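You operate a simulated robot arm through the tools that you are given. There is no shell and no other tool. Be economical: measure what you need, move in short steps, check, and stop when the job is done.

You are at the controls of a simulated robot arm. One attempt, no reset.

TASK
Put each pair of socks in the sorter cell of its own colour.

Only the result counts: the job must be done as asked and must still hold three seconds after the hand-in. Knocking over, shifting, dropping, spilling or breaking anything else fails it.

THE ROBOT
A 6-joint arm with a two-finger parallel gripper, fixed in place. Base frame: the origin is at the foot of the arm, x ahead of it, y to its left, z up; the work surface is at about z = 0. Readings come in mm, degrees, newtons and seconds.
With the tool pointing down near the work surface it reaches from about 140 to 580 mm from the base axis. Its first joint turns from -66.0 to 66.0 degrees. Payload 2.1 kg.
The TCP is the grasp point between the finger pads, 30 mm short of the fingertips. In the tool frame z runs along the fingers and y along their closing line. The gripper opens to 94 mm. The fingers are 28 mm wide and 10 mm thick; the gripper's body (50 by 96 mm) begins 55 mm behind the TCP.
Orientation is that of the tool frame in the base frame, as [roll, pitch, yaw] about the fixed x, y, z axes, in that order (R = Rz(yaw) Ry(pitch) Rx(roll)). With the fingers straight down and closing along the base's y, the tool's x points along the base's -x, its y along +y and its z along -z.

THE INTERFACE
- The arm moves only by the tool arm_command. Its argument "series" is a list that holds one entry, the list of rows, each a list of 7 numbers: the shift along the tool's x, y, z in units of 200 mm (1.0 is 200 mm), then the turn, a rotation vector about the tool's x, y, z in units of 120 degrees (1.0 is 120 degrees), then the opening, from 0 (shut) to 1 (fully open). In form: [[[x, y, z, wx, wy, wz, claw], ...]]. A call has 1 to 12 rows; each row is the pose to reach, as a shift and turn from the pose commanded when the call began, along the tool's axes at that moment. A call with a number of a shift or a turn outside -1 to 1 is refused whole. A row lasts 0.2 s, in which the tool goes at most 50 mm and 8.6 degrees; a call with a longer step from one row to the next is refused whole, and so is a gripper value outside its range. Where a pose cannot be reached the arm comes as near as it can. A force on the tool above 40 N (or 10 N above the force at the start of the call, whichever is more), or a blocked arm, ends the call early, and 0.2 s more pass. Each finger travels about 72 mm/s and halts on what it meets, pressing with about 35 N; the grip force reading is that of the motor and also rises with nothing between the fingers. The clock runs only during rows and for 0.2 s after the last one: add rows that repeat a pose to give the fingers time. The reply holds the time, the measured pose of the TCP, the force on the tool along the base axes, the opening and the grip force, in the units named above and with some noise.
- Cameras (640 x 400 px; columns grow to the right, rows downward): "scene" is fixed at [56.9, -373.5, 492.7]; the picture's right is [0.76, -0.65, 0.00], its down [-0.33, -0.38, -0.87] and it looks along [0.57, 0.66, -0.50] (base axes); focal length 355 px, centre (320, 200). "wrist" rides on the gripper at [76, 14, -102] in the tool frame; the picture's right is [-0.18, 0.98, 0.00], its down [-0.75, -0.14, -0.64] and it looks along [-0.63, -0.12, 0.77] (tool axes); focal length 243 px, centre (320, 200). There is no depth. A picture from a camera that has moved, and an enlarged one, comes with that camera's place and axes in the base frame and with its lens.
- capture(camera): a new picture of that camera. The clock stands still meanwhile.
- close_up(camera, box): a new picture of the part [left, top, right, bottom] of that camera's present view, enlarged. The clock stands still meanwhile.
- sign_off(): hands the job in; it is judged then, once.

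Work in short steps. Places have to be worked out from the pictures, the camera data and where the tool is seen: move nearer, look again, correct. Check each grasp and each placing, and mend what went wrong. You have 120 turns and 76 pictures in all, those below and enlarged ones among them. Open the gripper and draw the arm clear of the work before you hand the job in, unless the task says otherwise; then end with one line.

The tools are called after "Request:" as a command line: name --argument value ..., lists and objects as JSON in quotes. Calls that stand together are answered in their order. arm_command: Moves the arm, as the interface text tells. Its arguments: {"type":"object","properties":{"series":{"type":"array"}},"required":["series"]} The other tools are called the same way: capture (camera) takes a picture; close_up (camera, box) takes an enlarged picture of a part of a camera's view; sign_off () hands the job in.

At the start:

```text
t: 0.0
position: [298.8, 179.8, 328.3]
tool_rot: [-179.9, 0.1, -180.0]
force: [0.2, -0.3, -0.1]
gripper_width: 94.0
grip_force: 0.0
```

scene: 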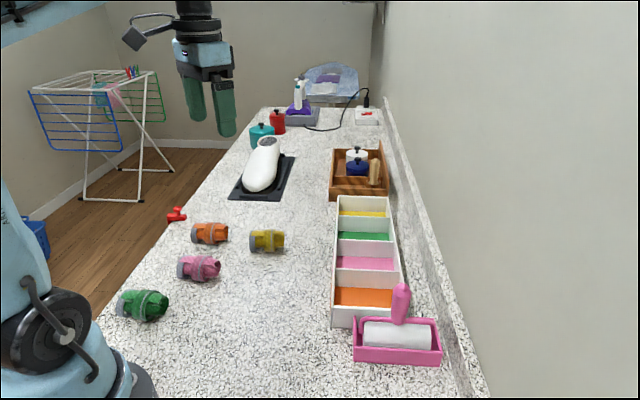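
wrist: 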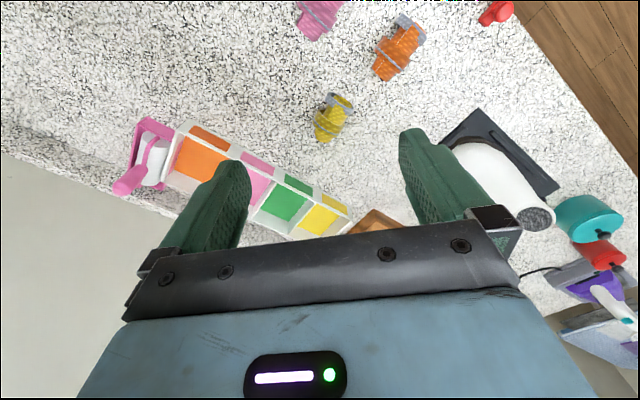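

The sock pairs look to be at about green (115,171), pink (233,200), orange (304,299) and yellow (388,191). The sorter runs diagonally from about (430,-70) to (645,125). I'll enlarge the sorter and socks to measure them better.

Request:
close_up --camera "scene" --box '[300, 180, 460, 380]'

Request:
close_up --camera "scene" --box '[100, 200, 300, 330]'

Request:
close_up --camera "wrist" --box '[90, 90, 390, 260]'

```text
2.00 times, centred on (380, 280) of scene
camera zoom: at [56.9, -373.5, 492.7], right [0.76, -0.65, 0.0], down [-0.33, -0.38, -0.87], along [0.57, 0.66, -0.5], focal length 711 px, centre (200, 40)
```

zoom: 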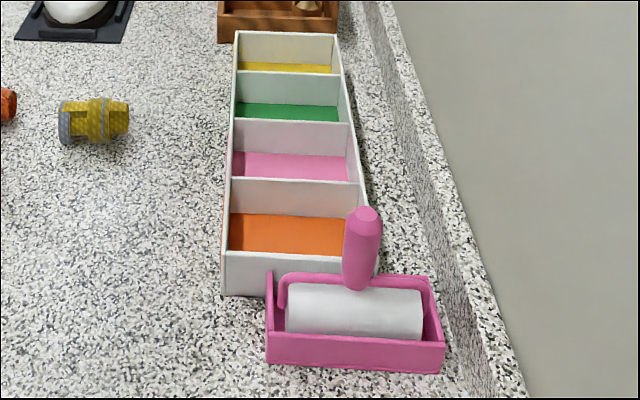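

```text
3.08 times, centred on (200, 265) of scene
camera zoom: at [56.9, -373.5, 492.7], right [0.76, -0.65, 0.0], down [-0.33, -0.38, -0.87], along [0.57, 0.66, -0.5], focal length 1094 px, centre (689, 0)
```

zoom: 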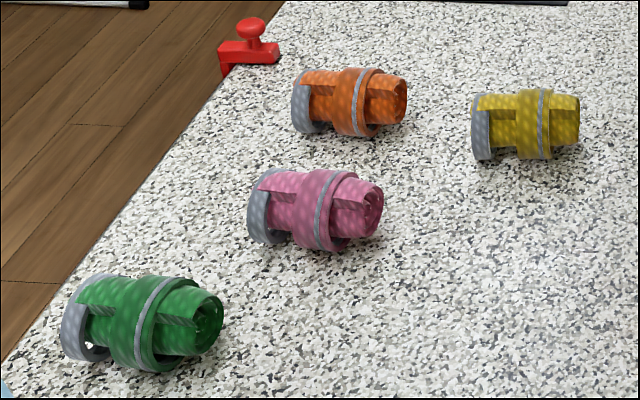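

```text
2.13 times, centred on (240, 175) of wrist
camera zoom: at [222.9, 193.8, 429.6], right [0.18, 0.98, 0.0], down [0.75, -0.14, 0.64], along [0.63, -0.12, -0.77], focal length 518 px, centre (491, 253)
```

zoom: 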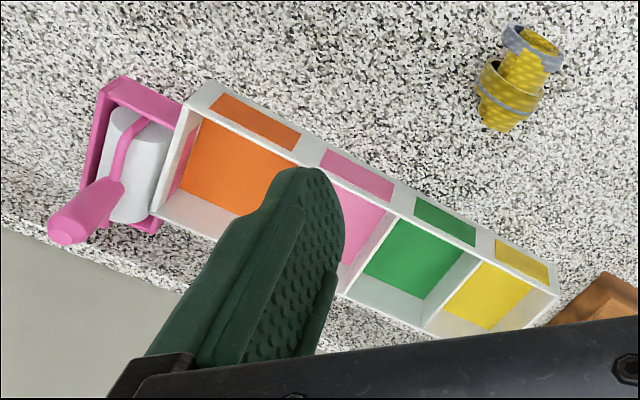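

Sorter estimate: a wall about 47 mm high, running at about 45°, with cell centres near orange (427,-79), pink (492,-12), green (559,55) and yellow (625,122). I'll start with pink: move above (230,191) at z 130, turned 39.5° so the fingers close across the roll.

Request:
arm_command --series '[[[0.0575, 0.009, 0.165, 0, 0, 0.055, 1], [0.115, 0.018, 0.33, 0, 0, 0.11, 1], [0.1725, 0.0275, 0.495, 0, 0, 0.165, 1], [0.23, 0.037, 0.66, 0, 0, 0.22, 1], [0.2875, 0.046, 0.825, 0, 0, 0.275, 1], [0.345, 0.055, 0.99, 0, 0, 0.329, 1], [0.345, 0.055, 0.99, 0, 0, 0.329, 1]]]'

Request:
capture --camera "wrist"

```text
t: 1.6
position: [229.7, 190.7, 128.2]
tool_rot: [-180.0, -0.1, 140.4]
force: [-0.2, -0.4, -0.1]
gripper_width: 93.9
grip_force: 0.1
```

```text
70 pictures are left
camera wrist: at [180.8, 250.1, 231.1], right [0.77, 0.64, 0.0], down [0.49, -0.59, 0.64], along [0.41, -0.49, -0.77], focal length 243 px, centre (320, 200)
```

wrist: 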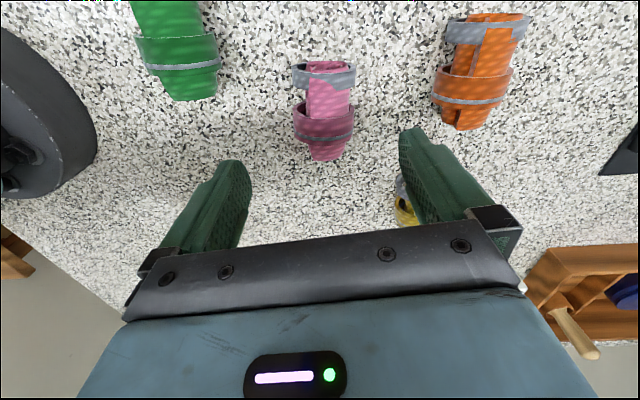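

The pink roll sits centred under the tool, within about 4 mm. I'll descend to z≈33 and close.

Request:
arm_command --series '[[[0, 0.02, 0.16, 0, 0, 0, 1], [0, 0.02, 0.32, 0, 0, 0, 1], [0, 0.02, 0.475, 0, 0, 0, 1], [0, 0.02, 0.475, 0, 0, 0, 0.5], [0, 0.02, 0.475, 0, 0, 0, 0.2], [0, 0.02, 0.475, 0, 0, 0, 0.2], [0, 0.02, 0.475, 0, 0, 0, 0.2]]]'

Request:
capture --camera "wrist"

```text
t: 3.2
position: [231.8, 194.1, 33.8]
tool_rot: [180.0, -0.1, 140.6]
force: [0.3, -0.5, -0.4]
gripper_width: 54.4
grip_force: 35.2
```

```text
69 pictures are left
camera wrist: at [182.5, 253.1, 135.7], right [0.77, 0.64, 0.0], down [0.49, -0.59, 0.64], along [0.41, -0.49, -0.77], focal length 243 px, centre (320, 200)
```

wrist: 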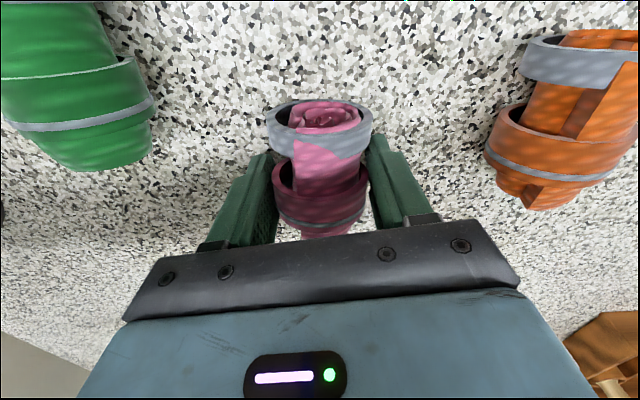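

The grip holds at 54 mm with 35 N. I'll lift straight up and check it.

Request:
arm_command --series '[[[0, 0, -0.15, 0, 0, 0, 0.2], [0, 0, -0.35, 0, 0, 0, 0.2], [0, 0, -0.55, 0, 0, 0, 0.2], [0, 0, -0.7, 0, 0, 0.042, 0.2], [0, 0, -0.7, 0, 0, 0.042, 0.2]]]'

Request:
capture --camera "scene"

```text
t: 4.4
position: [229.3, 193.4, 174.2]
tool_rot: [-180.0, 0.0, 135.4]
force: [0.1, 0.8, -0.3]
gripper_width: 18.7
grip_force: 0.1
```

```text
68 pictures are left
```

scene: 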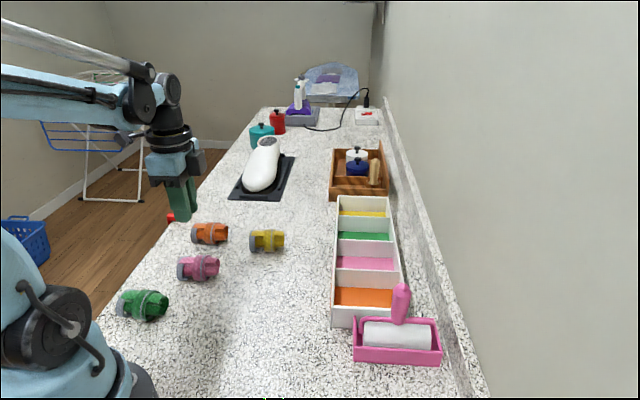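

The sock slipped out of the grip on the lift (width now 18.7 mm). I'll look at how it lies now.

Request:
capture --camera "wrist"

Request:
close_up --camera "scene" --box '[150, 220, 250, 300]'

```text
67 pictures are left
camera wrist: at [187.0, 256.7, 275.8], right [0.82, 0.57, 0.0], down [0.44, -0.63, 0.64], along [0.37, -0.53, -0.77], focal length 243 px, centre (320, 200)
```

wrist: 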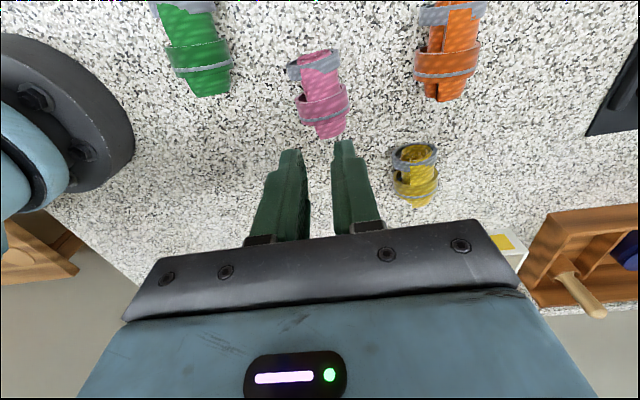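

```text
5.00 times, centred on (200, 260) of scene
camera zoom: at [56.9, -373.5, 492.7], right [0.76, -0.65, 0.0], down [-0.33, -0.38, -0.87], along [0.57, 0.66, -0.5], focal length 1777 px, centre (920, -100)
```

zoom: 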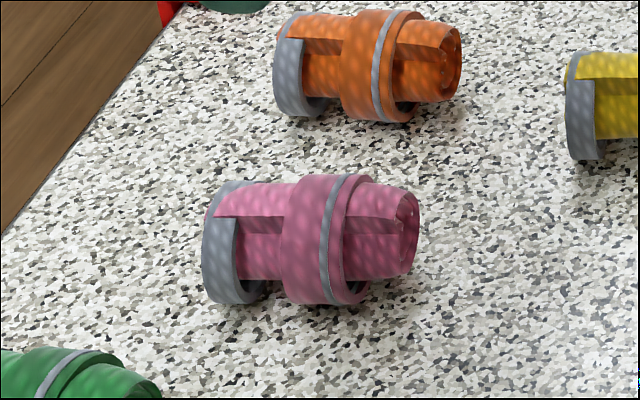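

The sock lies nearly where it was, with its wide band at about (234,192). I'll regrip lower (z≈31), wait longer for the fingers, and lift slowly.

Request:
arm_command --series '[[[-0.02, 0.013, 0.1, 0, 0, -0.02, 1], [-0.02, 0.013, 0.1, 0, 0, -0.02, 1], [-0.02, 0.013, 0.1, 0, 0, -0.02, 1], [-0.02, 0.013, 0.3, 0, 0, -0.02, 1], [-0.02, 0.013, 0.5, 0, 0, -0.02, 1], [-0.02, 0.013, 0.65, 0, 0, -0.02, 1], [-0.02, 0.013, 0.713, 0, 0, -0.02, 1], [-0.02, 0.013, 0.713, 0, 0, -0.02, 0], [-0.02, 0.013, 0.713, 0, 0, -0.02, 0], [-0.02, 0.013, 0.713, 0, 0, -0.02, 0], [-0.02, 0.013, 0.713, 0, 0, -0.02, 0], [-0.02, 0.013, 0.713, 0, 0, -0.02, 0]]]'

Request:
arm_command --series '[[[0, 0, -0.02, 0, 0, 0, 0], [0, 0, -0.05, 0, 0, 0, 0], [0, 0, -0.08, 0, 0, 0, 0], [0, 0, -0.12, 0, 0, 0, 0], [0, 0, -0.16, 0, 0, 0, 0]]]'

Request:
capture --camera "wrist"

Request:
close_up --camera "scene" --box '[130, 180, 280, 300]'

```text
t: 7.0
position: [236.2, 191.8, 32.2]
tool_rot: [-180.0, 0.0, 137.7]
force: [0.3, 0.3, 0.1]
gripper_width: 50.0
grip_force: 34.9
```

```text
t: 8.2
position: [236.2, 192.1, 66.8]
tool_rot: [-180.0, 0.0, 137.8]
force: [-0.9, 0.4, 0.0]
gripper_width: 49.7
grip_force: 35.4
```

```text
65 pictures are left
camera wrist: at [189.7, 254.4, 168.1], right [0.8, 0.61, 0.0], down [0.46, -0.61, 0.64], along [0.39, -0.51, -0.77], focal length 243 px, centre (320, 200)
```

wrist: 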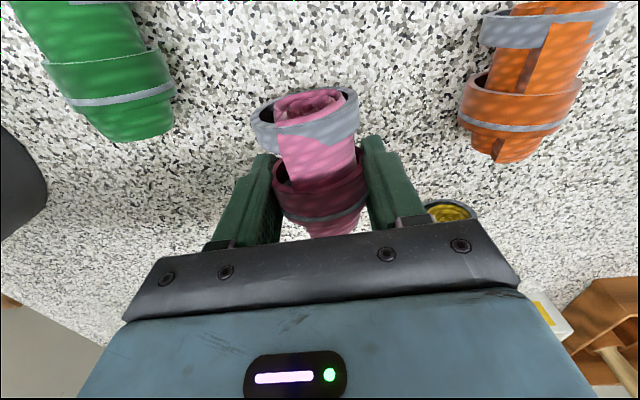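

```text
3.33 times, centred on (205, 240) of scene
camera zoom: at [56.9, -373.5, 492.7], right [0.76, -0.65, 0.0], down [-0.33, -0.38, -0.87], along [0.57, 0.66, -0.5], focal length 1185 px, centre (703, 67)
```

zoom: 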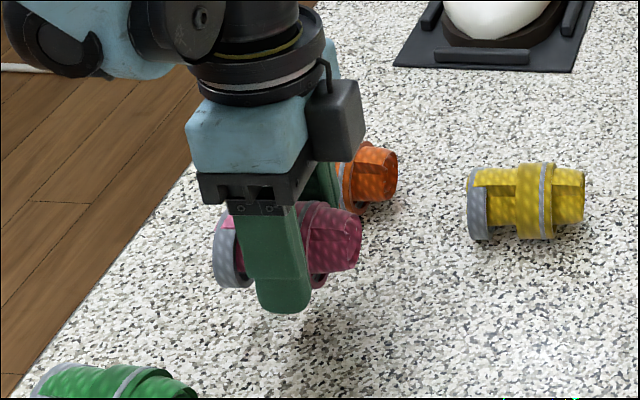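

It holds at 50 mm, clear of the table. I'll raise it and carry it gently toward the pink cell.

Request:
arm_command --series '[[[0, 0, -0.1, 0, 0, 0, 0], [0, 0, -0.2, 0, 0, 0, 0], [0, 0, -0.3, 0, 0, 0, 0], [-0.05, 0.005, -0.4, 0, 0, 0, 0], [-0.15, 0.01, -0.4, 0, 0, 0, 0], [-0.25, 0.015, -0.4, 0, 0, 0, 0], [-0.36, 0.02, -0.4, 0, 0, 0, 0], [-0.47, 0.03, -0.4, 0, 0, 0, 0], [-0.58, 0.04, -0.4, 0, 0, 0, 0], [-0.69, 0.05, -0.4, 0, 0, 0, 0], [-0.8, 0.05, -0.4, 0, 0, 0, 0]]]'

Request:
arm_command --series '[[[-0.1, 0.005, 0, 0, 0, 0.01, 0], [-0.2, 0.015, 0, 0, 0, 0.019, 0], [-0.3, 0.02, 0, 0, 0, 0.019, 0], [-0.4, 0.03, 0, 0, 0, 0.019, 0], [-0.5, 0.04, 0, 0, 0, 0.019, 0], [-0.6, 0.05, 0, 0, 0, 0.019, 0], [-0.7, 0.05, 0, 0, 0, 0.019, 0], [-0.79, 0.055, 0, 0, 0, 0.019, 0], [-0.834, 0.055, 0, 0, 0, 0.019, 0], [-0.834, 0.055, 0, 0, 0, 0.019, 0]]]'

Request:
capture --camera "wrist"

Request:
capture --camera "scene"

```text
t: 10.6
position: [362.9, 93.1, 143.4]
tool_rot: [179.9, -0.1, 137.9]
force: [0.4, -0.7, -0.2]
gripper_width: 49.8
grip_force: 35.0
```

```text
t: 12.8
position: [492.0, -13.1, 144.2]
tool_rot: [180.0, 0.0, 135.7]
force: [0.4, 0.0, 0.1]
gripper_width: 49.6
grip_force: 34.8
```

```text
63 pictures are left
camera wrist: at [448.3, 50.9, 245.7], right [0.82, 0.57, 0.0], down [0.44, -0.63, 0.64], along [0.37, -0.53, -0.77], focal length 243 px, centre (320, 200)
```

wrist: 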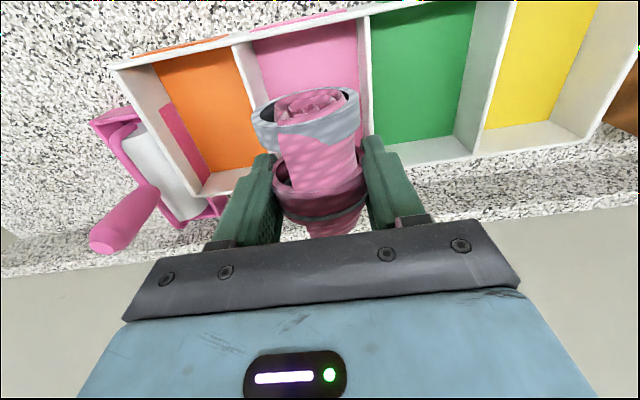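

```text
62 pictures are left
```

scene: 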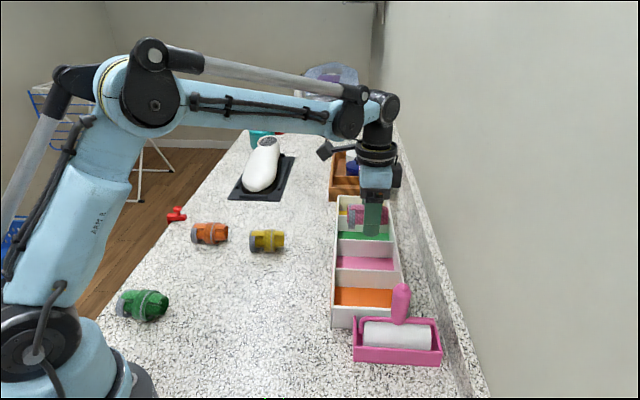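

The wrist view confirms the sorter geometry: rim corner (347,-68), divider pitch about 93 mm, and pink cell centre (492,-16). I'll shift slightly, lower the fingertips inside the cell, open only to about 60 mm, and rise.

Request:
arm_command --series '[[[-0.04, -0.012, 0.0, 0, 0, 0, 0], [-0.04, -0.012, 0.12, 0, 0, 0, 0], [-0.04, -0.012, 0.24, 0, 0, 0, 0], [-0.04, -0.012, 0.34, 0, 0, 0, 0], [-0.04, -0.012, 0.41, 0, 0, 0, 0], [-0.04, -0.012, 0.445, 0, 0, 0, 0], [-0.04, -0.012, 0.445, 0, 0, 0, 0]]]'

Request:
capture --camera "wrist"

```text
t: 14.4
position: [497.0, -17.6, 55.7]
tool_rot: [-180.0, 0.0, 135.7]
force: [0.3, 0.5, -0.6]
gripper_width: 49.5
grip_force: 35.0
```

```text
61 pictures are left
camera wrist: at [453.3, 45.1, 157.8], right [0.82, 0.57, 0.0], down [0.44, -0.63, 0.64], along [0.37, -0.53, -0.77], focal length 243 px, centre (320, 200)
```

wrist: 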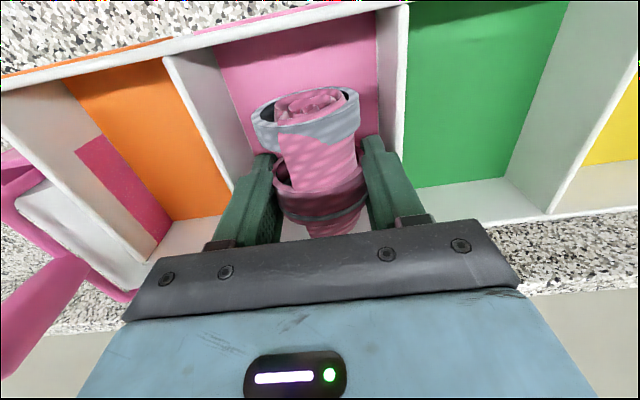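

It's centred inside the cell with clearance on both sides. Now I'll release by opening slightly, then rise straight up.

Request:
arm_command --series '[[[0, 0, 0, 0, 0, 0, 0.58], [0, 0, 0, 0, 0, 0, 0.62], [0, 0, 0, 0, 0, 0, 0.64], [0, 0, 0, 0, 0, 0, 0.64], [0, 0, -0.06, 0, 0, 0, 0.64], [0, 0, -0.18, 0, 0, 0, 0.64], [0, 0, -0.32, 0, 0, 0, 0.64], [0, 0, -0.5, 0, 0, 0, 0.64], [0, 0, -0.7, 0, 0, 0, 0.64]]]'

Request:
capture --camera "wrist"

```text
t: 16.4
position: [495.9, -17.9, 193.7]
tool_rot: [180.0, 0.0, 135.6]
force: [0.6, 0.0, -0.4]
gripper_width: 60.4
grip_force: 0.0
```

```text
60 pictures are left
camera wrist: at [451.8, 45.3, 295.6], right [0.82, 0.57, 0.0], down [0.44, -0.63, 0.64], along [0.37, -0.53, -0.77], focal length 243 px, centre (320, 200)
```

wrist: 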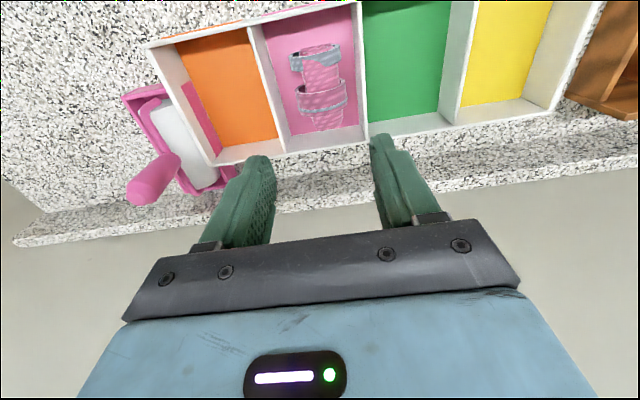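

Pink is in its cell. Next is green: I'll fly to above (120,160) at z≈150, opening fully.

Request:
arm_command --series '[[[0.14, -0.05, 0, 0, 0, 0, 0.64], [0.31, -0.1, 0, 0, 0, 0, 0.8], [0.48, -0.16, 0, 0, 0, 0, 1], [0.65, -0.22, 0, 0, 0, -0.02, 1], [0.82, -0.28, 0, 0, 0, -0.04, 1], [0.98, -0.34, 0, 0, 0, -0.08, 1]]]'

Request:
arm_command --series '[[[0.2, -0.02, 0.03, 0, 0, 0, 1], [0.4, -0.05, 0.07, 0, 0, 0, 1], [0.6, -0.1, 0.11, 0, 0, 0, 1], [0.8, -0.14, 0.15, 0, 0, 0, 1], [0.97, -0.18, 0.2, 0, 0, 0, 1], [0.97, -0.18, 0.2, 0, 0, 0, 1]]]'

Request:
capture --camera "wrist"

```text
t: 17.8
position: [308.9, 71.6, 193.2]
tool_rot: [-179.9, 0.0, 145.2]
force: [0.6, 0.4, 0.0]
gripper_width: 93.9
grip_force: 0.2
```

```text
t: 19.2
position: [130.8, 151.7, 154.6]
tool_rot: [-180.0, 0.0, 145.2]
force: [-0.3, -0.5, -0.3]
gripper_width: 94.0
grip_force: 0.1
```

```text
59 pictures are left
camera wrist: at [76.3, 206.6, 256.9], right [0.71, 0.7, 0.0], down [0.54, -0.55, 0.64], along [0.45, -0.46, -0.77], focal length 243 px, centre (320, 200)
```

wrist: 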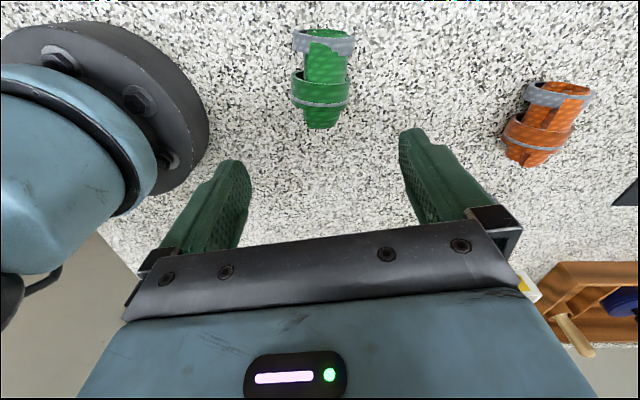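

The green band is at about (122,161) with its axis near -46°, so I'll turn 11° more. Then I'll descend to z≈32 and grip.

Request:
arm_command --series '[[[0.035, 0.007, 0.02, 0, 0, 0.046, 1], [0.07, 0.014, 0.1, 0, 0, 0.092, 1], [0.07, 0.014, 0.25, 0, 0, 0.092, 1], [0.07, 0.014, 0.4, 0, 0, 0.092, 1], [0.07, 0.014, 0.53, 0, 0, 0.092, 1], [0.07, 0.014, 0.613, 0, 0, 0.092, 1], [0.07, 0.014, 0.613, 0, 0, 0.092, 0], [0.07, 0.014, 0.613, 0, 0, 0.092, 0], [0.07, 0.014, 0.613, 0, 0, 0.092, 0], [0.07, 0.014, 0.613, 0, 0, 0.092, 0], [0.07, 0.014, 0.613, 0, 0, 0.092, 0]]]'

Request:
arm_command --series '[[[0, 0, -0.02, 0, 0, 0, 0], [0, 0, -0.05, 0, 0, 0, 0], [0, 0, -0.08, 0, 0, 0, 0], [0, 0, -0.12, 0, 0, 0, 0], [0, 0, -0.2, 0, 0, 0, 0]]]'

Request:
capture --camera "wrist"

```text
t: 21.6
position: [120.4, 162.3, 31.2]
tool_rot: [-180.0, 0.0, 134.2]
force: [0.9, 0.0, 0.0]
gripper_width: 51.5
grip_force: 35.1
```

```text
t: 22.8
position: [120.1, 162.4, 73.1]
tool_rot: [-180.0, 0.0, 134.1]
force: [-0.7, -0.4, -1.8]
gripper_width: 50.9
grip_force: 34.9
```

```text
58 pictures are left
camera wrist: at [78.3, 225.9, 174.5], right [0.83, 0.55, 0.0], down [0.42, -0.64, 0.64], along [0.35, -0.54, -0.77], focal length 243 px, centre (320, 200)
```

wrist: 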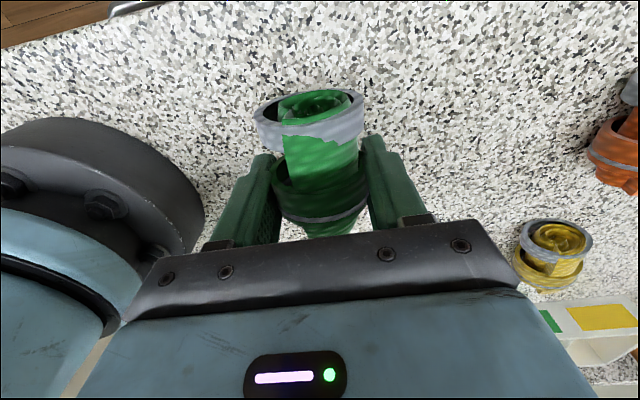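

Green is held (51 mm). I'll lift it and carry it toward the green cell centre at about (559,49).

Request:
arm_command --series '[[[0, 0, -0.1, 0, 0, 0, 0], [0, 0, -0.22, 0, 0, 0, 0], [0, 0, -0.32, 0, 0, 0, 0], [-0.06, 0.037, -0.4, 0, 0, 0, 0], [-0.16, 0.1, -0.4, 0, 0, 0, 0], [-0.28, 0.172, -0.4, 0, 0, 0, 0], [-0.41, 0.252, -0.4, 0, 0, 0, 0], [-0.54, 0.331, -0.4, 0, 0, 0, 0], [-0.67, 0.411, -0.4, 0, 0, 0, 0], [-0.79, 0.485, -0.4, 0, 0, 0, 0], [-0.896, 0.55, -0.4, 0, 0, 0, 0]]]'

Request:
arm_command --series '[[[-0.1, 0.061, 0, 0, 0, 0, 0], [-0.22, 0.135, 0, 0, 0, 0, 0], [-0.34, 0.209, 0, 0, 0, 0, 0], [-0.46, 0.282, 0, 0, 0, 0, 0], [-0.58, 0.356, 0, 0, 0, 0, 0], [-0.7, 0.43, 0, 0, 0, 0, 0], [-0.81, 0.497, 0, 0, 0, 0, 0], [-0.9, 0.552, 0, 0, 0, 0, 0], [-0.97, 0.595, 0, 0, 0, 0, 0], [-0.97, 0.595, 0, 0, 0, 0, 0]]]'

Request:
capture --camera "wrist"

```text
t: 25.2
position: [325.4, 112.0, 153.4]
tool_rot: [179.9, 0.0, 134.2]
force: [-0.3, 0.9, -1.1]
gripper_width: 50.4
grip_force: 35.1
```

```text
t: 27.4
position: [543.8, 52.5, 152.2]
tool_rot: [-180.0, 0.0, 134.0]
force: [-0.3, 0.1, -0.9]
gripper_width: 50.2
grip_force: 35.4
```

```text
57 pictures are left
camera wrist: at [501.5, 118.1, 254.6], right [0.83, 0.55, 0.0], down [0.42, -0.64, 0.64], along [0.35, -0.54, -0.77], focal length 243 px, centre (320, 200)
```

wrist: 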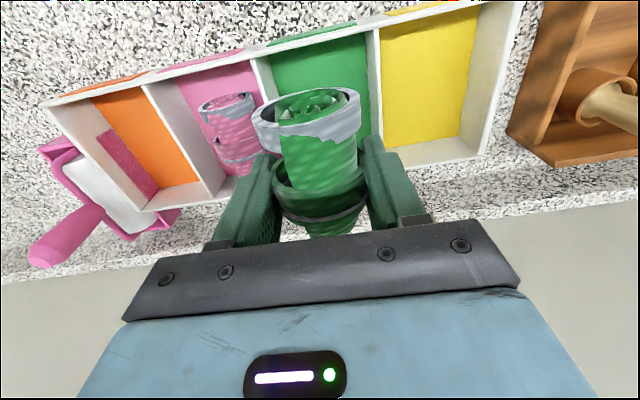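

The dividers put the green cell centre at (557,48). I'll shift to (560,46), lower, and check.

Request:
arm_command --series '[[[-0.04, 0.018, 0.0, 0, 0, 0, 0], [-0.08, 0.036, 0.05, 0, 0, -0.008, 0], [-0.08, 0.036, 0.17, 0, 0, -0.008, 0], [-0.08, 0.036, 0.29, 0, 0, -0.008, 0], [-0.08, 0.036, 0.4, 0, 0, -0.008, 0], [-0.08, 0.036, 0.46, 0, 0, -0.008, 0], [-0.08, 0.036, 0.485, 0, 0, -0.008, 0], [-0.08, 0.036, 0.485, 0, 0, -0.008, 0]]]'

Request:
capture --camera "wrist"

```text
t: 29.2
position: [560.5, 47.5, 56.6]
tool_rot: [-180.0, -0.1, 135.1]
force: [1.4, -0.6, -0.1]
gripper_width: 49.9
grip_force: 35.4
```

```text
56 pictures are left
camera wrist: at [517.7, 111.5, 157.6], right [0.82, 0.57, 0.0], down [0.43, -0.63, 0.64], along [0.36, -0.53, -0.77], focal length 243 px, centre (320, 200)
```

wrist: 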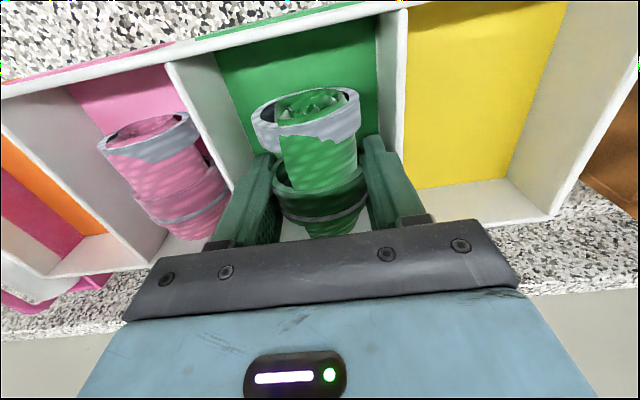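

It's centred in the green cell. Releasing and rising.

Request:
arm_command --series '[[[0, 0, 0, 0, 0, 0, 0.58], [0, 0, 0, 0, 0, 0, 0.62], [0, 0, 0, 0, 0, 0, 0.64], [0, 0, 0, 0, 0, 0, 0.64], [0, 0, -0.06, 0, 0, 0, 0.64], [0, 0, -0.18, 0, 0, 0, 0.64], [0, 0, -0.32, 0, 0, 0, 0.64], [0, 0, -0.5, 0, 0, 0, 0.64], [0, 0, -0.7, 0, 0, 0, 0.64]]]'

Request:
capture --camera "wrist"

```text
t: 31.2
position: [559.3, 45.6, 198.6]
tool_rot: [180.0, 0.0, 135.1]
force: [0.0, 0.0, -0.3]
gripper_width: 60.2
grip_force: 0.1
```

```text
55 pictures are left
camera wrist: at [516.4, 109.0, 299.8], right [0.82, 0.57, 0.0], down [0.43, -0.63, 0.64], along [0.36, -0.53, -0.77], focal length 243 px, centre (320, 200)
```

wrist: 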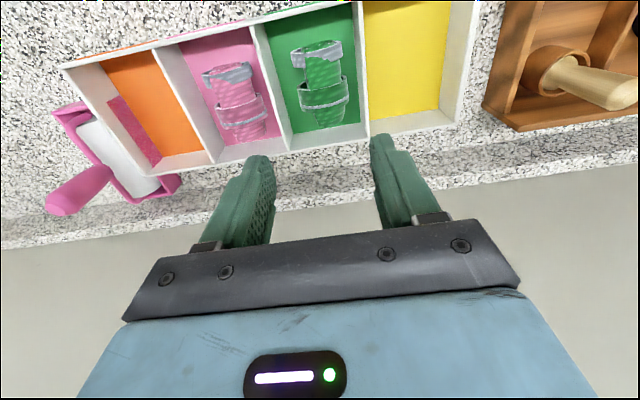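

Green is placed. Next I'll go above the orange pair at about (302,286).

Request:
arm_command --series '[[[0.1, 0, 0, 0, 0, 0, 0.64], [0.28, -0.01, 0, 0, 0, 0, 0.8], [0.48, -0.01, 0, 0, 0, 0, 1], [0.68, -0.02, 0, 0, 0, 0, 1], [0.88, -0.03, 0, 0, 0, 0, 1]]]'

Request:
arm_command --series '[[[0.2, 0, 0.03, 0, 0, 0, 1], [0.4, -0.01, 0.08, 0, 0, 0, 1], [0.6, -0.01, 0.12, 0, 0, 0, 1], [0.77, -0.02, 0.18, 0, 0, 0, 1], [0.877, -0.028, 0.24, 0, 0, 0, 1], [0.877, -0.028, 0.24, 0, 0, 0, 1]]]'

Request:
capture --camera "wrist"

```text
t: 32.4
position: [429.4, 166.2, 196.2]
tool_rot: [180.0, 0.1, 135.1]
force: [-0.1, -0.2, 0.3]
gripper_width: 94.1
grip_force: 0.0
```

```text
t: 33.8
position: [301.5, 290.3, 147.2]
tool_rot: [-180.0, -0.1, 135.1]
force: [0.4, 0.5, -0.3]
gripper_width: 93.9
grip_force: 0.0
```

```text
54 pictures are left
camera wrist: at [259.4, 353.8, 249.3], right [0.82, 0.57, 0.0], down [0.43, -0.63, 0.64], along [0.36, -0.53, -0.77], focal length 243 px, centre (320, 200)
```

wrist: 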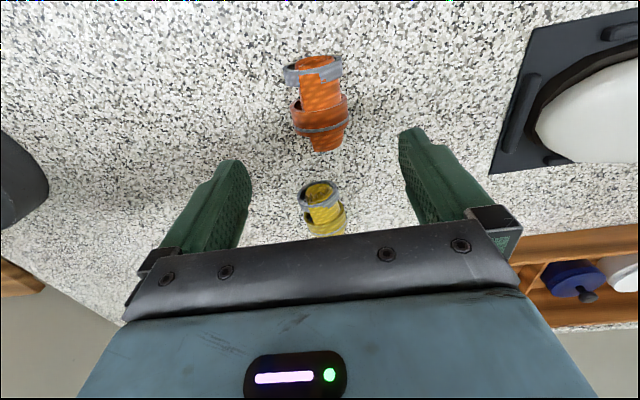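

The orange band is at (305,287) and well aligned. Descending to grip.

Request:
arm_command --series '[[[-0.018, 0, 0.1, 0, 0, 0, 1], [-0.018, 0, 0.25, 0, 0, 0, 1], [-0.018, 0, 0.4, 0, 0, 0, 1], [-0.018, 0, 0.52, 0, 0, 0, 1], [-0.018, 0, 0.576, 0, 0, 0, 1], [-0.018, 0, 0.576, 0, 0, 0, 0], [-0.018, 0, 0.576, 0, 0, 0, 0], [-0.018, 0, 0.576, 0, 0, 0, 0], [-0.018, 0, 0.576, 0, 0, 0, 0], [-0.018, 0, 0.576, 0, 0, 0, 0]]]'

Request:
arm_command --series '[[[0, 0, -0.02, 0, 0, 0, 0], [0, 0, -0.05, 0, 0, 0, 0], [0, 0, -0.08, 0, 0, 0, 0], [0, 0, -0.12, 0, 0, 0, 0], [0, 0, -0.2, 0, 0, 0, 0]]]'

Request:
capture --camera "wrist"

```text
t: 36.0
position: [305.9, 282.0, 31.1]
tool_rot: [180.0, 0.0, 135.0]
force: [0.6, 0.0, 1.2]
gripper_width: 50.1
grip_force: 34.9
```

```text
t: 37.2
position: [306.4, 285.4, 70.2]
tool_rot: [-179.9, 0.0, 135.0]
force: [0.3, 0.1, -0.5]
gripper_width: 50.0
grip_force: 35.6
```

```text
53 pictures are left
camera wrist: at [262.9, 348.5, 173.0], right [0.82, 0.57, 0.0], down [0.43, -0.63, 0.64], along [0.36, -0.53, -0.77], focal length 243 px, centre (320, 200)
```

wrist: 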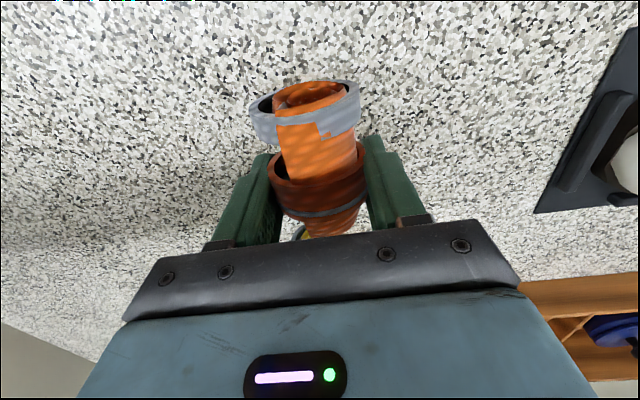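

Orange is held. I'll lift it and carry it toward the orange cell at about (428,-82).

Request:
arm_command --series '[[[0, 0, -0.1, 0, 0, 0, 0], [0, 0, -0.22, 0, 0, 0, 0], [0, 0, -0.34, 0, 0, 0, 0], [-0.05, -0.025, -0.45, 0, 0, 0, 0], [-0.15, -0.074, -0.5, 0, 0, 0, 0], [-0.27, -0.133, -0.5, 0, 0, 0, 0], [-0.39, -0.193, -0.5, 0, 0, 0, 0], [-0.52, -0.257, -0.5, 0, 0, 0, 0], [-0.65, -0.321, -0.5, 0, 0, 0, 0], [-0.77, -0.381, -0.5, 0, 0, 0, 0], [-0.87, -0.43, -0.5, 0, 0, 0, 0]]]'

Request:
arm_command --series '[[[-0.1, -0.049, 0, 0, 0, 0, 0], [-0.22, -0.109, 0, 0, 0, 0, 0], [-0.34, -0.168, 0, 0, 0, 0, 0], [-0.46, -0.227, 0, 0, 0, 0, 0], [-0.58, -0.287, 0, 0, 0, 0, 0], [-0.7, -0.346, 0, 0, 0, 0, 0], [-0.79, -0.39, 0, 0, 0, 0, 0], [-0.85, -0.42, 0, 0, 0, 0, 0], [-0.876, -0.433, 0, 0, 0, 0, 0], [-0.876, -0.433, 0, 0, 0, 0, 0]]]'

Request:
capture --camera "wrist"

```text
t: 39.6
position: [366.6, 101.7, 172.4]
tool_rot: [180.0, 0.0, 135.1]
force: [0.3, 0.1, -0.4]
gripper_width: 49.8
grip_force: 34.8
```

```text
t: 41.8
position: [433.5, -83.4, 171.2]
tool_rot: [179.9, 0.1, 135.1]
force: [0.5, -0.1, -1.4]
gripper_width: 49.7
grip_force: 34.7
```

```text
52 pictures are left
camera wrist: at [389.2, -20.6, 273.5], right [0.82, 0.57, 0.0], down [0.43, -0.63, 0.64], along [0.36, -0.53, -0.77], focal length 243 px, centre (320, 200)
```

wrist: 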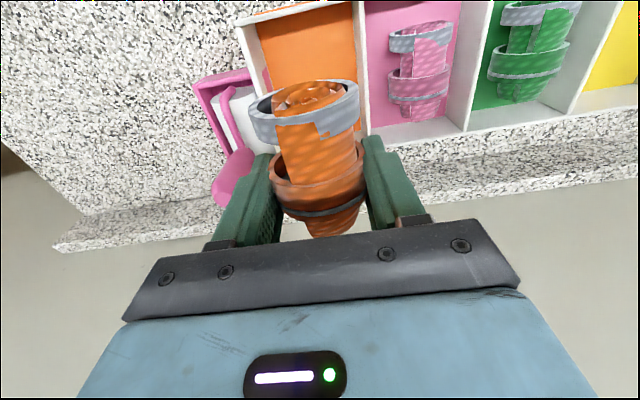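

The orange cell centre works out to (426,-83). I'll shift 4 mm back along the sorter and lower to z≈62, checking clearance to the roller's handle partway.

Request:
arm_command --series '[[[0.005, -0.02, 0.0, 0, 0, 0, 0], [0.005, -0.02, 0.12, 0, 0, 0, 0], [0.005, -0.02, 0.24, 0, 0, 0, 0], [0.005, -0.02, 0.34, 0, 0, 0, 0], [0.005, -0.02, 0.36, 0, 0, 0, 0]]]'

Request:
capture --camera "wrist"

Request:
close_up --camera "scene" --box '[290, 160, 450, 370]'

```text
t: 43.0
position: [427.9, -85.5, 99.9]
tool_rot: [-180.0, -0.1, 135.0]
force: [0.0, 0.1, -1.3]
gripper_width: 49.7
grip_force: 35.2
```

```text
51 pictures are left
camera wrist: at [384.4, -22.6, 203.0], right [0.82, 0.57, 0.0], down [0.43, -0.63, 0.64], along [0.36, -0.53, -0.77], focal length 243 px, centre (320, 200)
```

wrist: 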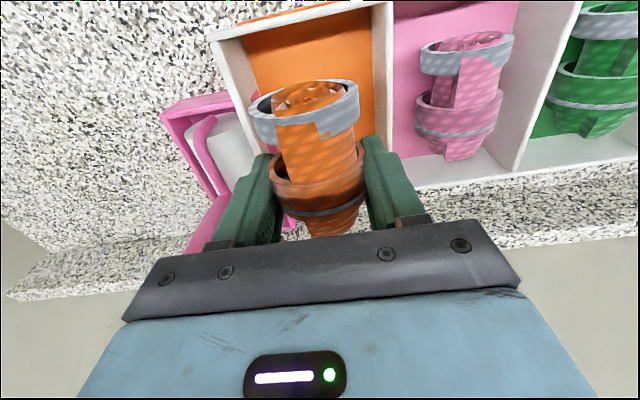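

```text
1.90 times, centred on (370, 265) of scene
camera zoom: at [56.9, -373.5, 492.7], right [0.76, -0.65, 0.0], down [-0.33, -0.38, -0.87], along [0.57, 0.66, -0.5], focal length 677 px, centre (225, 76)
```

zoom: 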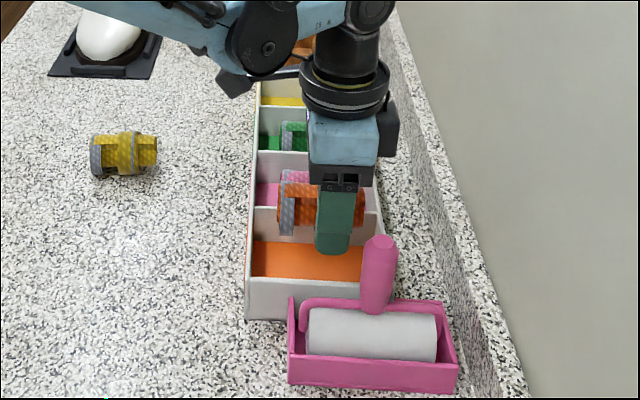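

There's good clearance. I'll nudge +3 mm along the sorter, lower to z≈62, and look before releasing.

Request:
arm_command --series '[[[0, 0.015, 0.03, 0, 0, 0, 0], [0, 0.015, 0.09, 0, 0, 0, 0], [0, 0.015, 0.15, 0, 0, 0, 0], [0, 0.015, 0.19, 0, 0, 0, 0], [0, 0.015, 0.19, 0, 0, 0, 0]]]'

Request:
capture --camera "wrist"

Request:
close_up --camera "scene" --box '[310, 220, 450, 370]'

```text
t: 44.2
position: [429.0, -84.5, 62.2]
tool_rot: [180.0, 0.0, 135.1]
force: [-0.3, -0.4, 0.4]
gripper_width: 49.6
grip_force: 35.2
```

```text
49 pictures are left
camera wrist: at [386.5, -20.9, 163.9], right [0.82, 0.57, 0.0], down [0.43, -0.63, 0.64], along [0.36, -0.53, -0.77], focal length 243 px, centre (320, 200)
```

wrist: 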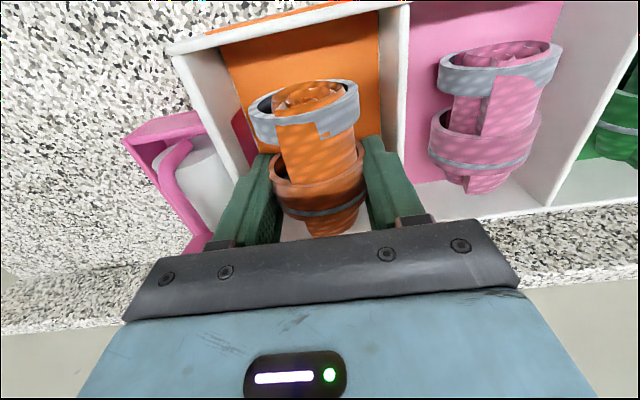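

```text
2.67 times, centred on (380, 295) of scene
camera zoom: at [56.9, -373.5, 492.7], right [0.76, -0.65, 0.0], down [-0.33, -0.38, -0.87], along [0.57, 0.66, -0.5], focal length 948 px, centre (160, -53)
```

zoom: 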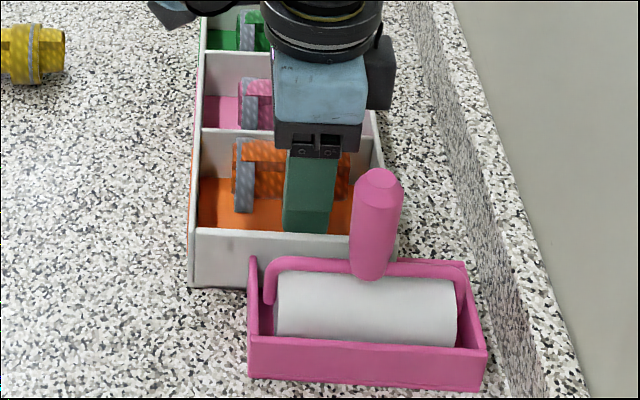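

It's inside with room on both sides. I'll release with a small opening and rise.

Request:
arm_command --series '[[[0, 0, 0, 0, 0, 0, 0.57], [0, 0, 0, 0, 0, 0, 0.6], [0, 0, 0, 0, 0, 0, 0.62], [0, 0, 0, 0, 0, 0, 0.62], [0, 0, -0.06, 0, 0, 0, 0.62], [0, 0, -0.18, 0, 0, 0, 0.62], [0, 0, -0.32, 0, 0, 0, 0.62], [0, 0, -0.5, 0, 0, 0, 0.62], [0, 0, -0.67, 0, 0, 0, 0.62]]]'

Request:
capture --camera "wrist"

```text
t: 46.2
position: [427.7, -84.4, 195.9]
tool_rot: [180.0, 0.0, 135.1]
force: [0.3, 0.3, 0.5]
gripper_width: 58.3
grip_force: 0.0
```

```text
47 pictures are left
camera wrist: at [384.8, -20.1, 298.5], right [0.82, 0.57, 0.0], down [0.43, -0.63, 0.64], along [0.36, -0.53, -0.77], focal length 243 px, centre (320, 200)
```

wrist: 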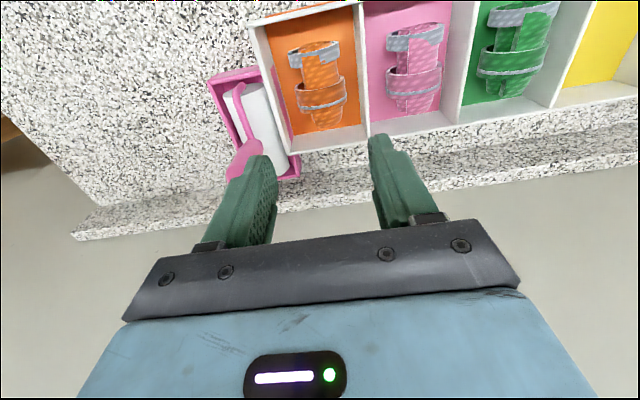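

Orange is placed. Now I'll go above the last pair, yellow, near (388,186).

Request:
arm_command --series '[[[0.1, 0.07, 0, 0, 0, 0, 0.62], [0.25, 0.19, 0, 0, 0, 0, 0.8], [0.43, 0.32, 0, 0, 0, 0, 1], [0.61, 0.455, 0, 0, 0, 0, 1], [0.78, 0.58, 0.05, 0, 0, 0, 1], [0.93, 0.69, 0.15, 0, 0, 0, 1], [1, 0.8, 0.23, 0, 0, 0, 1], [1, 0.8, 0.23, 0, 0, 0, 1]]]'

Request:
capture --camera "wrist"

```text
t: 48.0
position: [400.4, 169.3, 152.1]
tool_rot: [180.0, 0.0, 135.1]
force: [-0.1, -0.7, 0.0]
gripper_width: 93.9
grip_force: 0.0
```

```text
46 pictures are left
camera wrist: at [357.3, 233.5, 254.6], right [0.82, 0.57, 0.0], down [0.43, -0.63, 0.64], along [0.36, -0.53, -0.77], focal length 243 px, centre (320, 200)
```

wrist: 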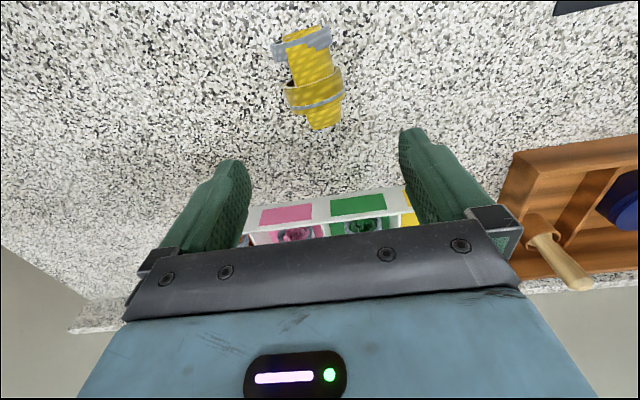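

The yellow band is at (388,178) and its axis already lines up with the tool. Descending to grip, then a slow lift.

Request:
arm_command --series '[[[0.076, -0.012, 0.1, 0, 0, 0, 1], [0.076, -0.012, 0.26, 0, 0, 0, 1], [0.076, -0.012, 0.42, 0, 0, 0, 1], [0.076, -0.012, 0.55, 0, 0, 0, 1], [0.076, -0.012, 0.602, 0, 0, 0, 1], [0.076, -0.012, 0.602, 0, 0, 0, 0], [0.076, -0.012, 0.602, 0, 0, 0, 0], [0.076, -0.012, 0.602, 0, 0, 0, 0], [0.076, -0.012, 0.602, 0, 0, 0, 0], [0.076, -0.012, 0.602, 0, 0, 0, 0]]]'

Request:
arm_command --series '[[[0, 0, -0.02, 0, 0, 0, 0], [0, 0, -0.05, 0, 0, 0, 0], [0, 0, -0.08, 0, 0, 0, 0], [0, 0, -0.12, 0, 0, 0, 0], [0, 0, -0.2, 0, 0, 0, 0]]]'

Request:
capture --camera "wrist"

```text
t: 50.2
position: [388.4, 180.2, 30.5]
tool_rot: [-179.9, 0.1, 135.1]
force: [-0.1, -0.8, -1.6]
gripper_width: 52.8
grip_force: 34.3
```

```text
t: 51.4
position: [390.9, 178.5, 70.6]
tool_rot: [180.0, -0.1, 135.1]
force: [-0.6, 0.3, -0.9]
gripper_width: 52.2
grip_force: 34.5
```

```text
45 pictures are left
camera wrist: at [346.6, 243.1, 171.4], right [0.82, 0.57, 0.0], down [0.43, -0.63, 0.64], along [0.36, -0.53, -0.77], focal length 243 px, centre (320, 200)
```

wrist: 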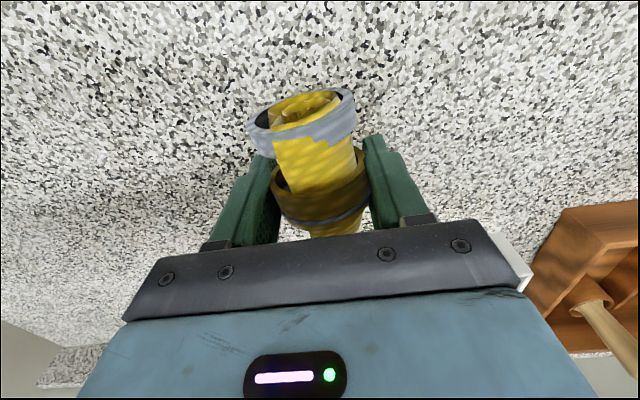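

Yellow is held. Its cell (about (620,115)) is beyond the vertical reach, so I'll lift and tilt the tool 35° outward across the sorter.

Request:
arm_command --series '[[[0, 0, -0.1, 0, 0, 0, 0], [0, 0, -0.22, 0, 0, 0, 0], [0, 0, -0.34, 0, -0.03, 0, 0], [0, 0, -0.45, 0, -0.07, 0, 0], [0, 0, -0.55, 0, -0.115, 0, 0], [0, 0, -0.6, 0, -0.16, 0, 0], [0, 0, -0.6, 0, -0.205, 0, 0], [0, 0, -0.6, 0, -0.25, 0, 0], [0, 0, -0.6, 0, -0.292, 0, 0], [0, 0, -0.6, 0, -0.292, 0, 0]]]'

Request:
capture --camera "scene"

```text
t: 53.6
position: [389.0, 179.2, 189.0]
tool_rot: [-180.0, 35.2, 135.1]
force: [0.0, 0.1, -1.0]
gripper_width: 51.1
grip_force: 35.0
```

```text
44 pictures are left
```

scene: 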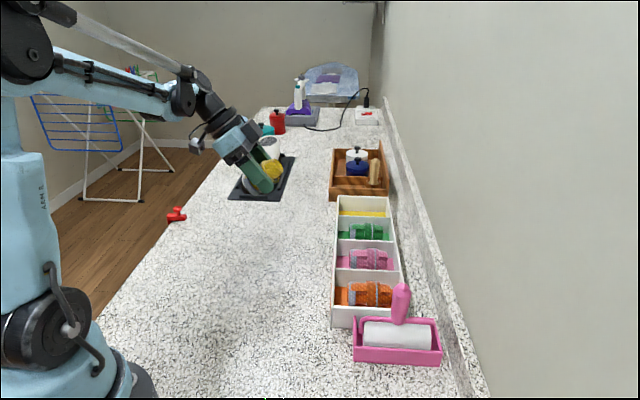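

The tilted grip is stable. Now I'll carry it to above the yellow cell at about (616,119), z≈150.

Request:
arm_command --series '[[[-0.05, 0.041, 0.052, 0, 0, 0, 0], [-0.12, 0.099, 0.125, 0, 0, 0, 0], [-0.2, 0.164, 0.208, 0, 0, 0, 0], [-0.29, 0.238, 0.301, 0, 0, 0, 0], [-0.38, 0.312, 0.395, 0, 0, 0, 0], [-0.47, 0.386, 0.488, 0, 0, 0, 0], [-0.56, 0.46, 0.582, 0, 0, 0, 0], [-0.64, 0.526, 0.665, 0, 0, 0, 0], [-0.695, 0.571, 0.722, 0, 0, 0, 0], [-0.717, 0.589, 0.745, 0, 0, 0, 0], [-0.717, 0.589, 0.745, 0, 0, 0, 0]]]'

Request:
capture --camera "wrist"

Request:
capture --camera "scene"

```text
t: 56.0
position: [614.8, 119.9, 149.8]
tool_rot: [179.9, 35.0, 135.2]
force: [0.2, -0.1, 0.4]
gripper_width: 50.6
grip_force: 35.1
```

```text
43 pictures are left
camera wrist: at [539.0, 215.1, 189.7], right [0.8, 0.59, 0.11], down [0.08, -0.28, 0.96], along [0.59, -0.76, -0.27], focal length 243 px, centre (320, 200)
```

wrist: 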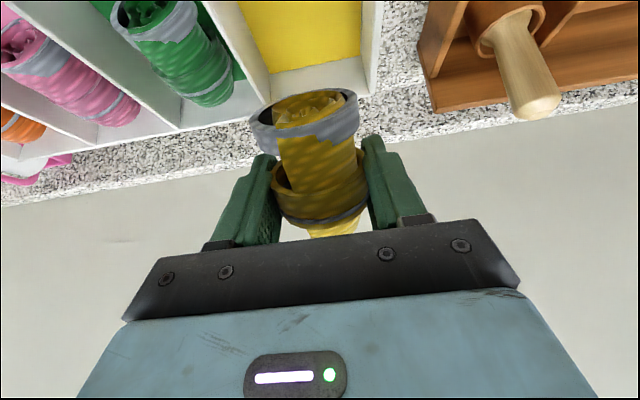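

```text
42 pictures are left
```

scene: 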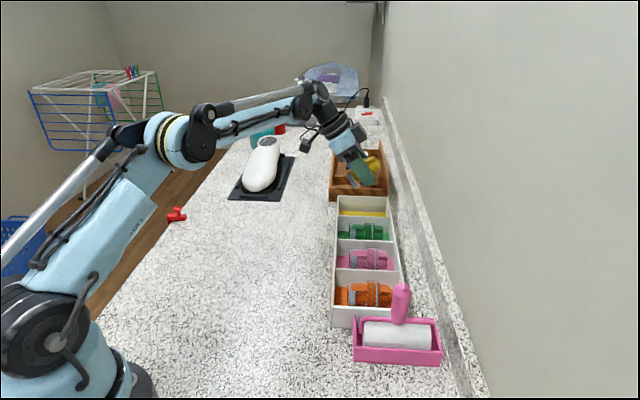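

I reached it, and the tool is over the cell centre line (the dividers check within 2 mm). Lowering straight down to z≈85 first, to check clearances.

Request:
arm_command --series '[[[0.03, 0.008, 0.042, 0, 0, 0, 0], [0.07, 0.008, 0.1, 0, 0, 0, 0], [0.12, 0.008, 0.17, 0, 0, 0, 0], [0.16, 0.008, 0.227, 0, 0, 0, 0], [0.187, 0.008, 0.265, 0, 0, 0, 0], [0.187, 0.008, 0.265, 0, 0, 0, 0]]]'

Request:
capture --camera "wrist"

Request:
close_up --camera "scene" --box '[290, 120, 430, 250]'

```text
t: 57.4
position: [616.5, 121.2, 84.9]
tool_rot: [179.9, 35.1, 135.1]
force: [-0.7, -0.2, 0.3]
gripper_width: 50.5
grip_force: 35.0
```

```text
41 pictures are left
camera wrist: at [541.6, 217.6, 125.1], right [0.8, 0.59, 0.11], down [0.08, -0.28, 0.96], along [0.59, -0.76, -0.27], focal length 243 px, centre (320, 200)
```

wrist: 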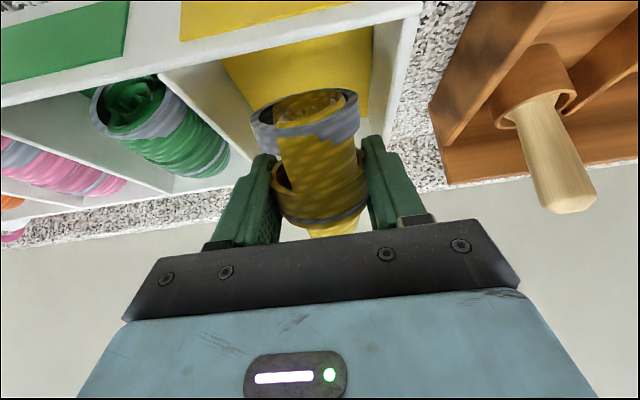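

```text
3.08 times, centred on (360, 185) of scene
camera zoom: at [56.9, -373.5, 492.7], right [0.76, -0.65, 0.0], down [-0.33, -0.38, -0.87], along [0.57, 0.66, -0.5], focal length 1094 px, centre (197, 246)
```

zoom: 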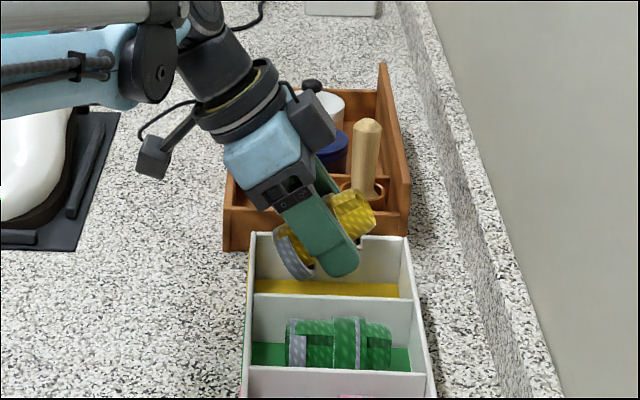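

Fingers are about 9–11 mm clear of the divider and the back wall. I'll lower 20 mm more, then open slightly.

Request:
arm_command --series '[[[0.02, -0.006, 0.028, 0, 0, 0, 0], [0.04, -0.006, 0.056, 0, 0, 0, 0], [0.058, -0.006, 0.082, 0, 0, 0, 0], [0.058, -0.006, 0.082, 0, 0, 0, 0]]]'

Request:
capture --camera "wrist"

```text
t: 58.4
position: [615.5, 120.2, 65.8]
tool_rot: [179.9, 35.0, 135.1]
force: [0.0, 0.1, -0.7]
gripper_width: 50.2
grip_force: 35.2
```

```text
39 pictures are left
camera wrist: at [540.6, 215.9, 105.6], right [0.8, 0.59, 0.11], down [0.08, -0.28, 0.96], along [0.59, -0.76, -0.27], focal length 243 px, centre (320, 200)
```

wrist: 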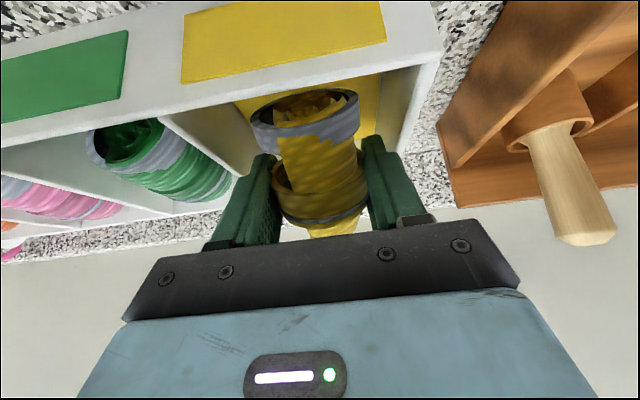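

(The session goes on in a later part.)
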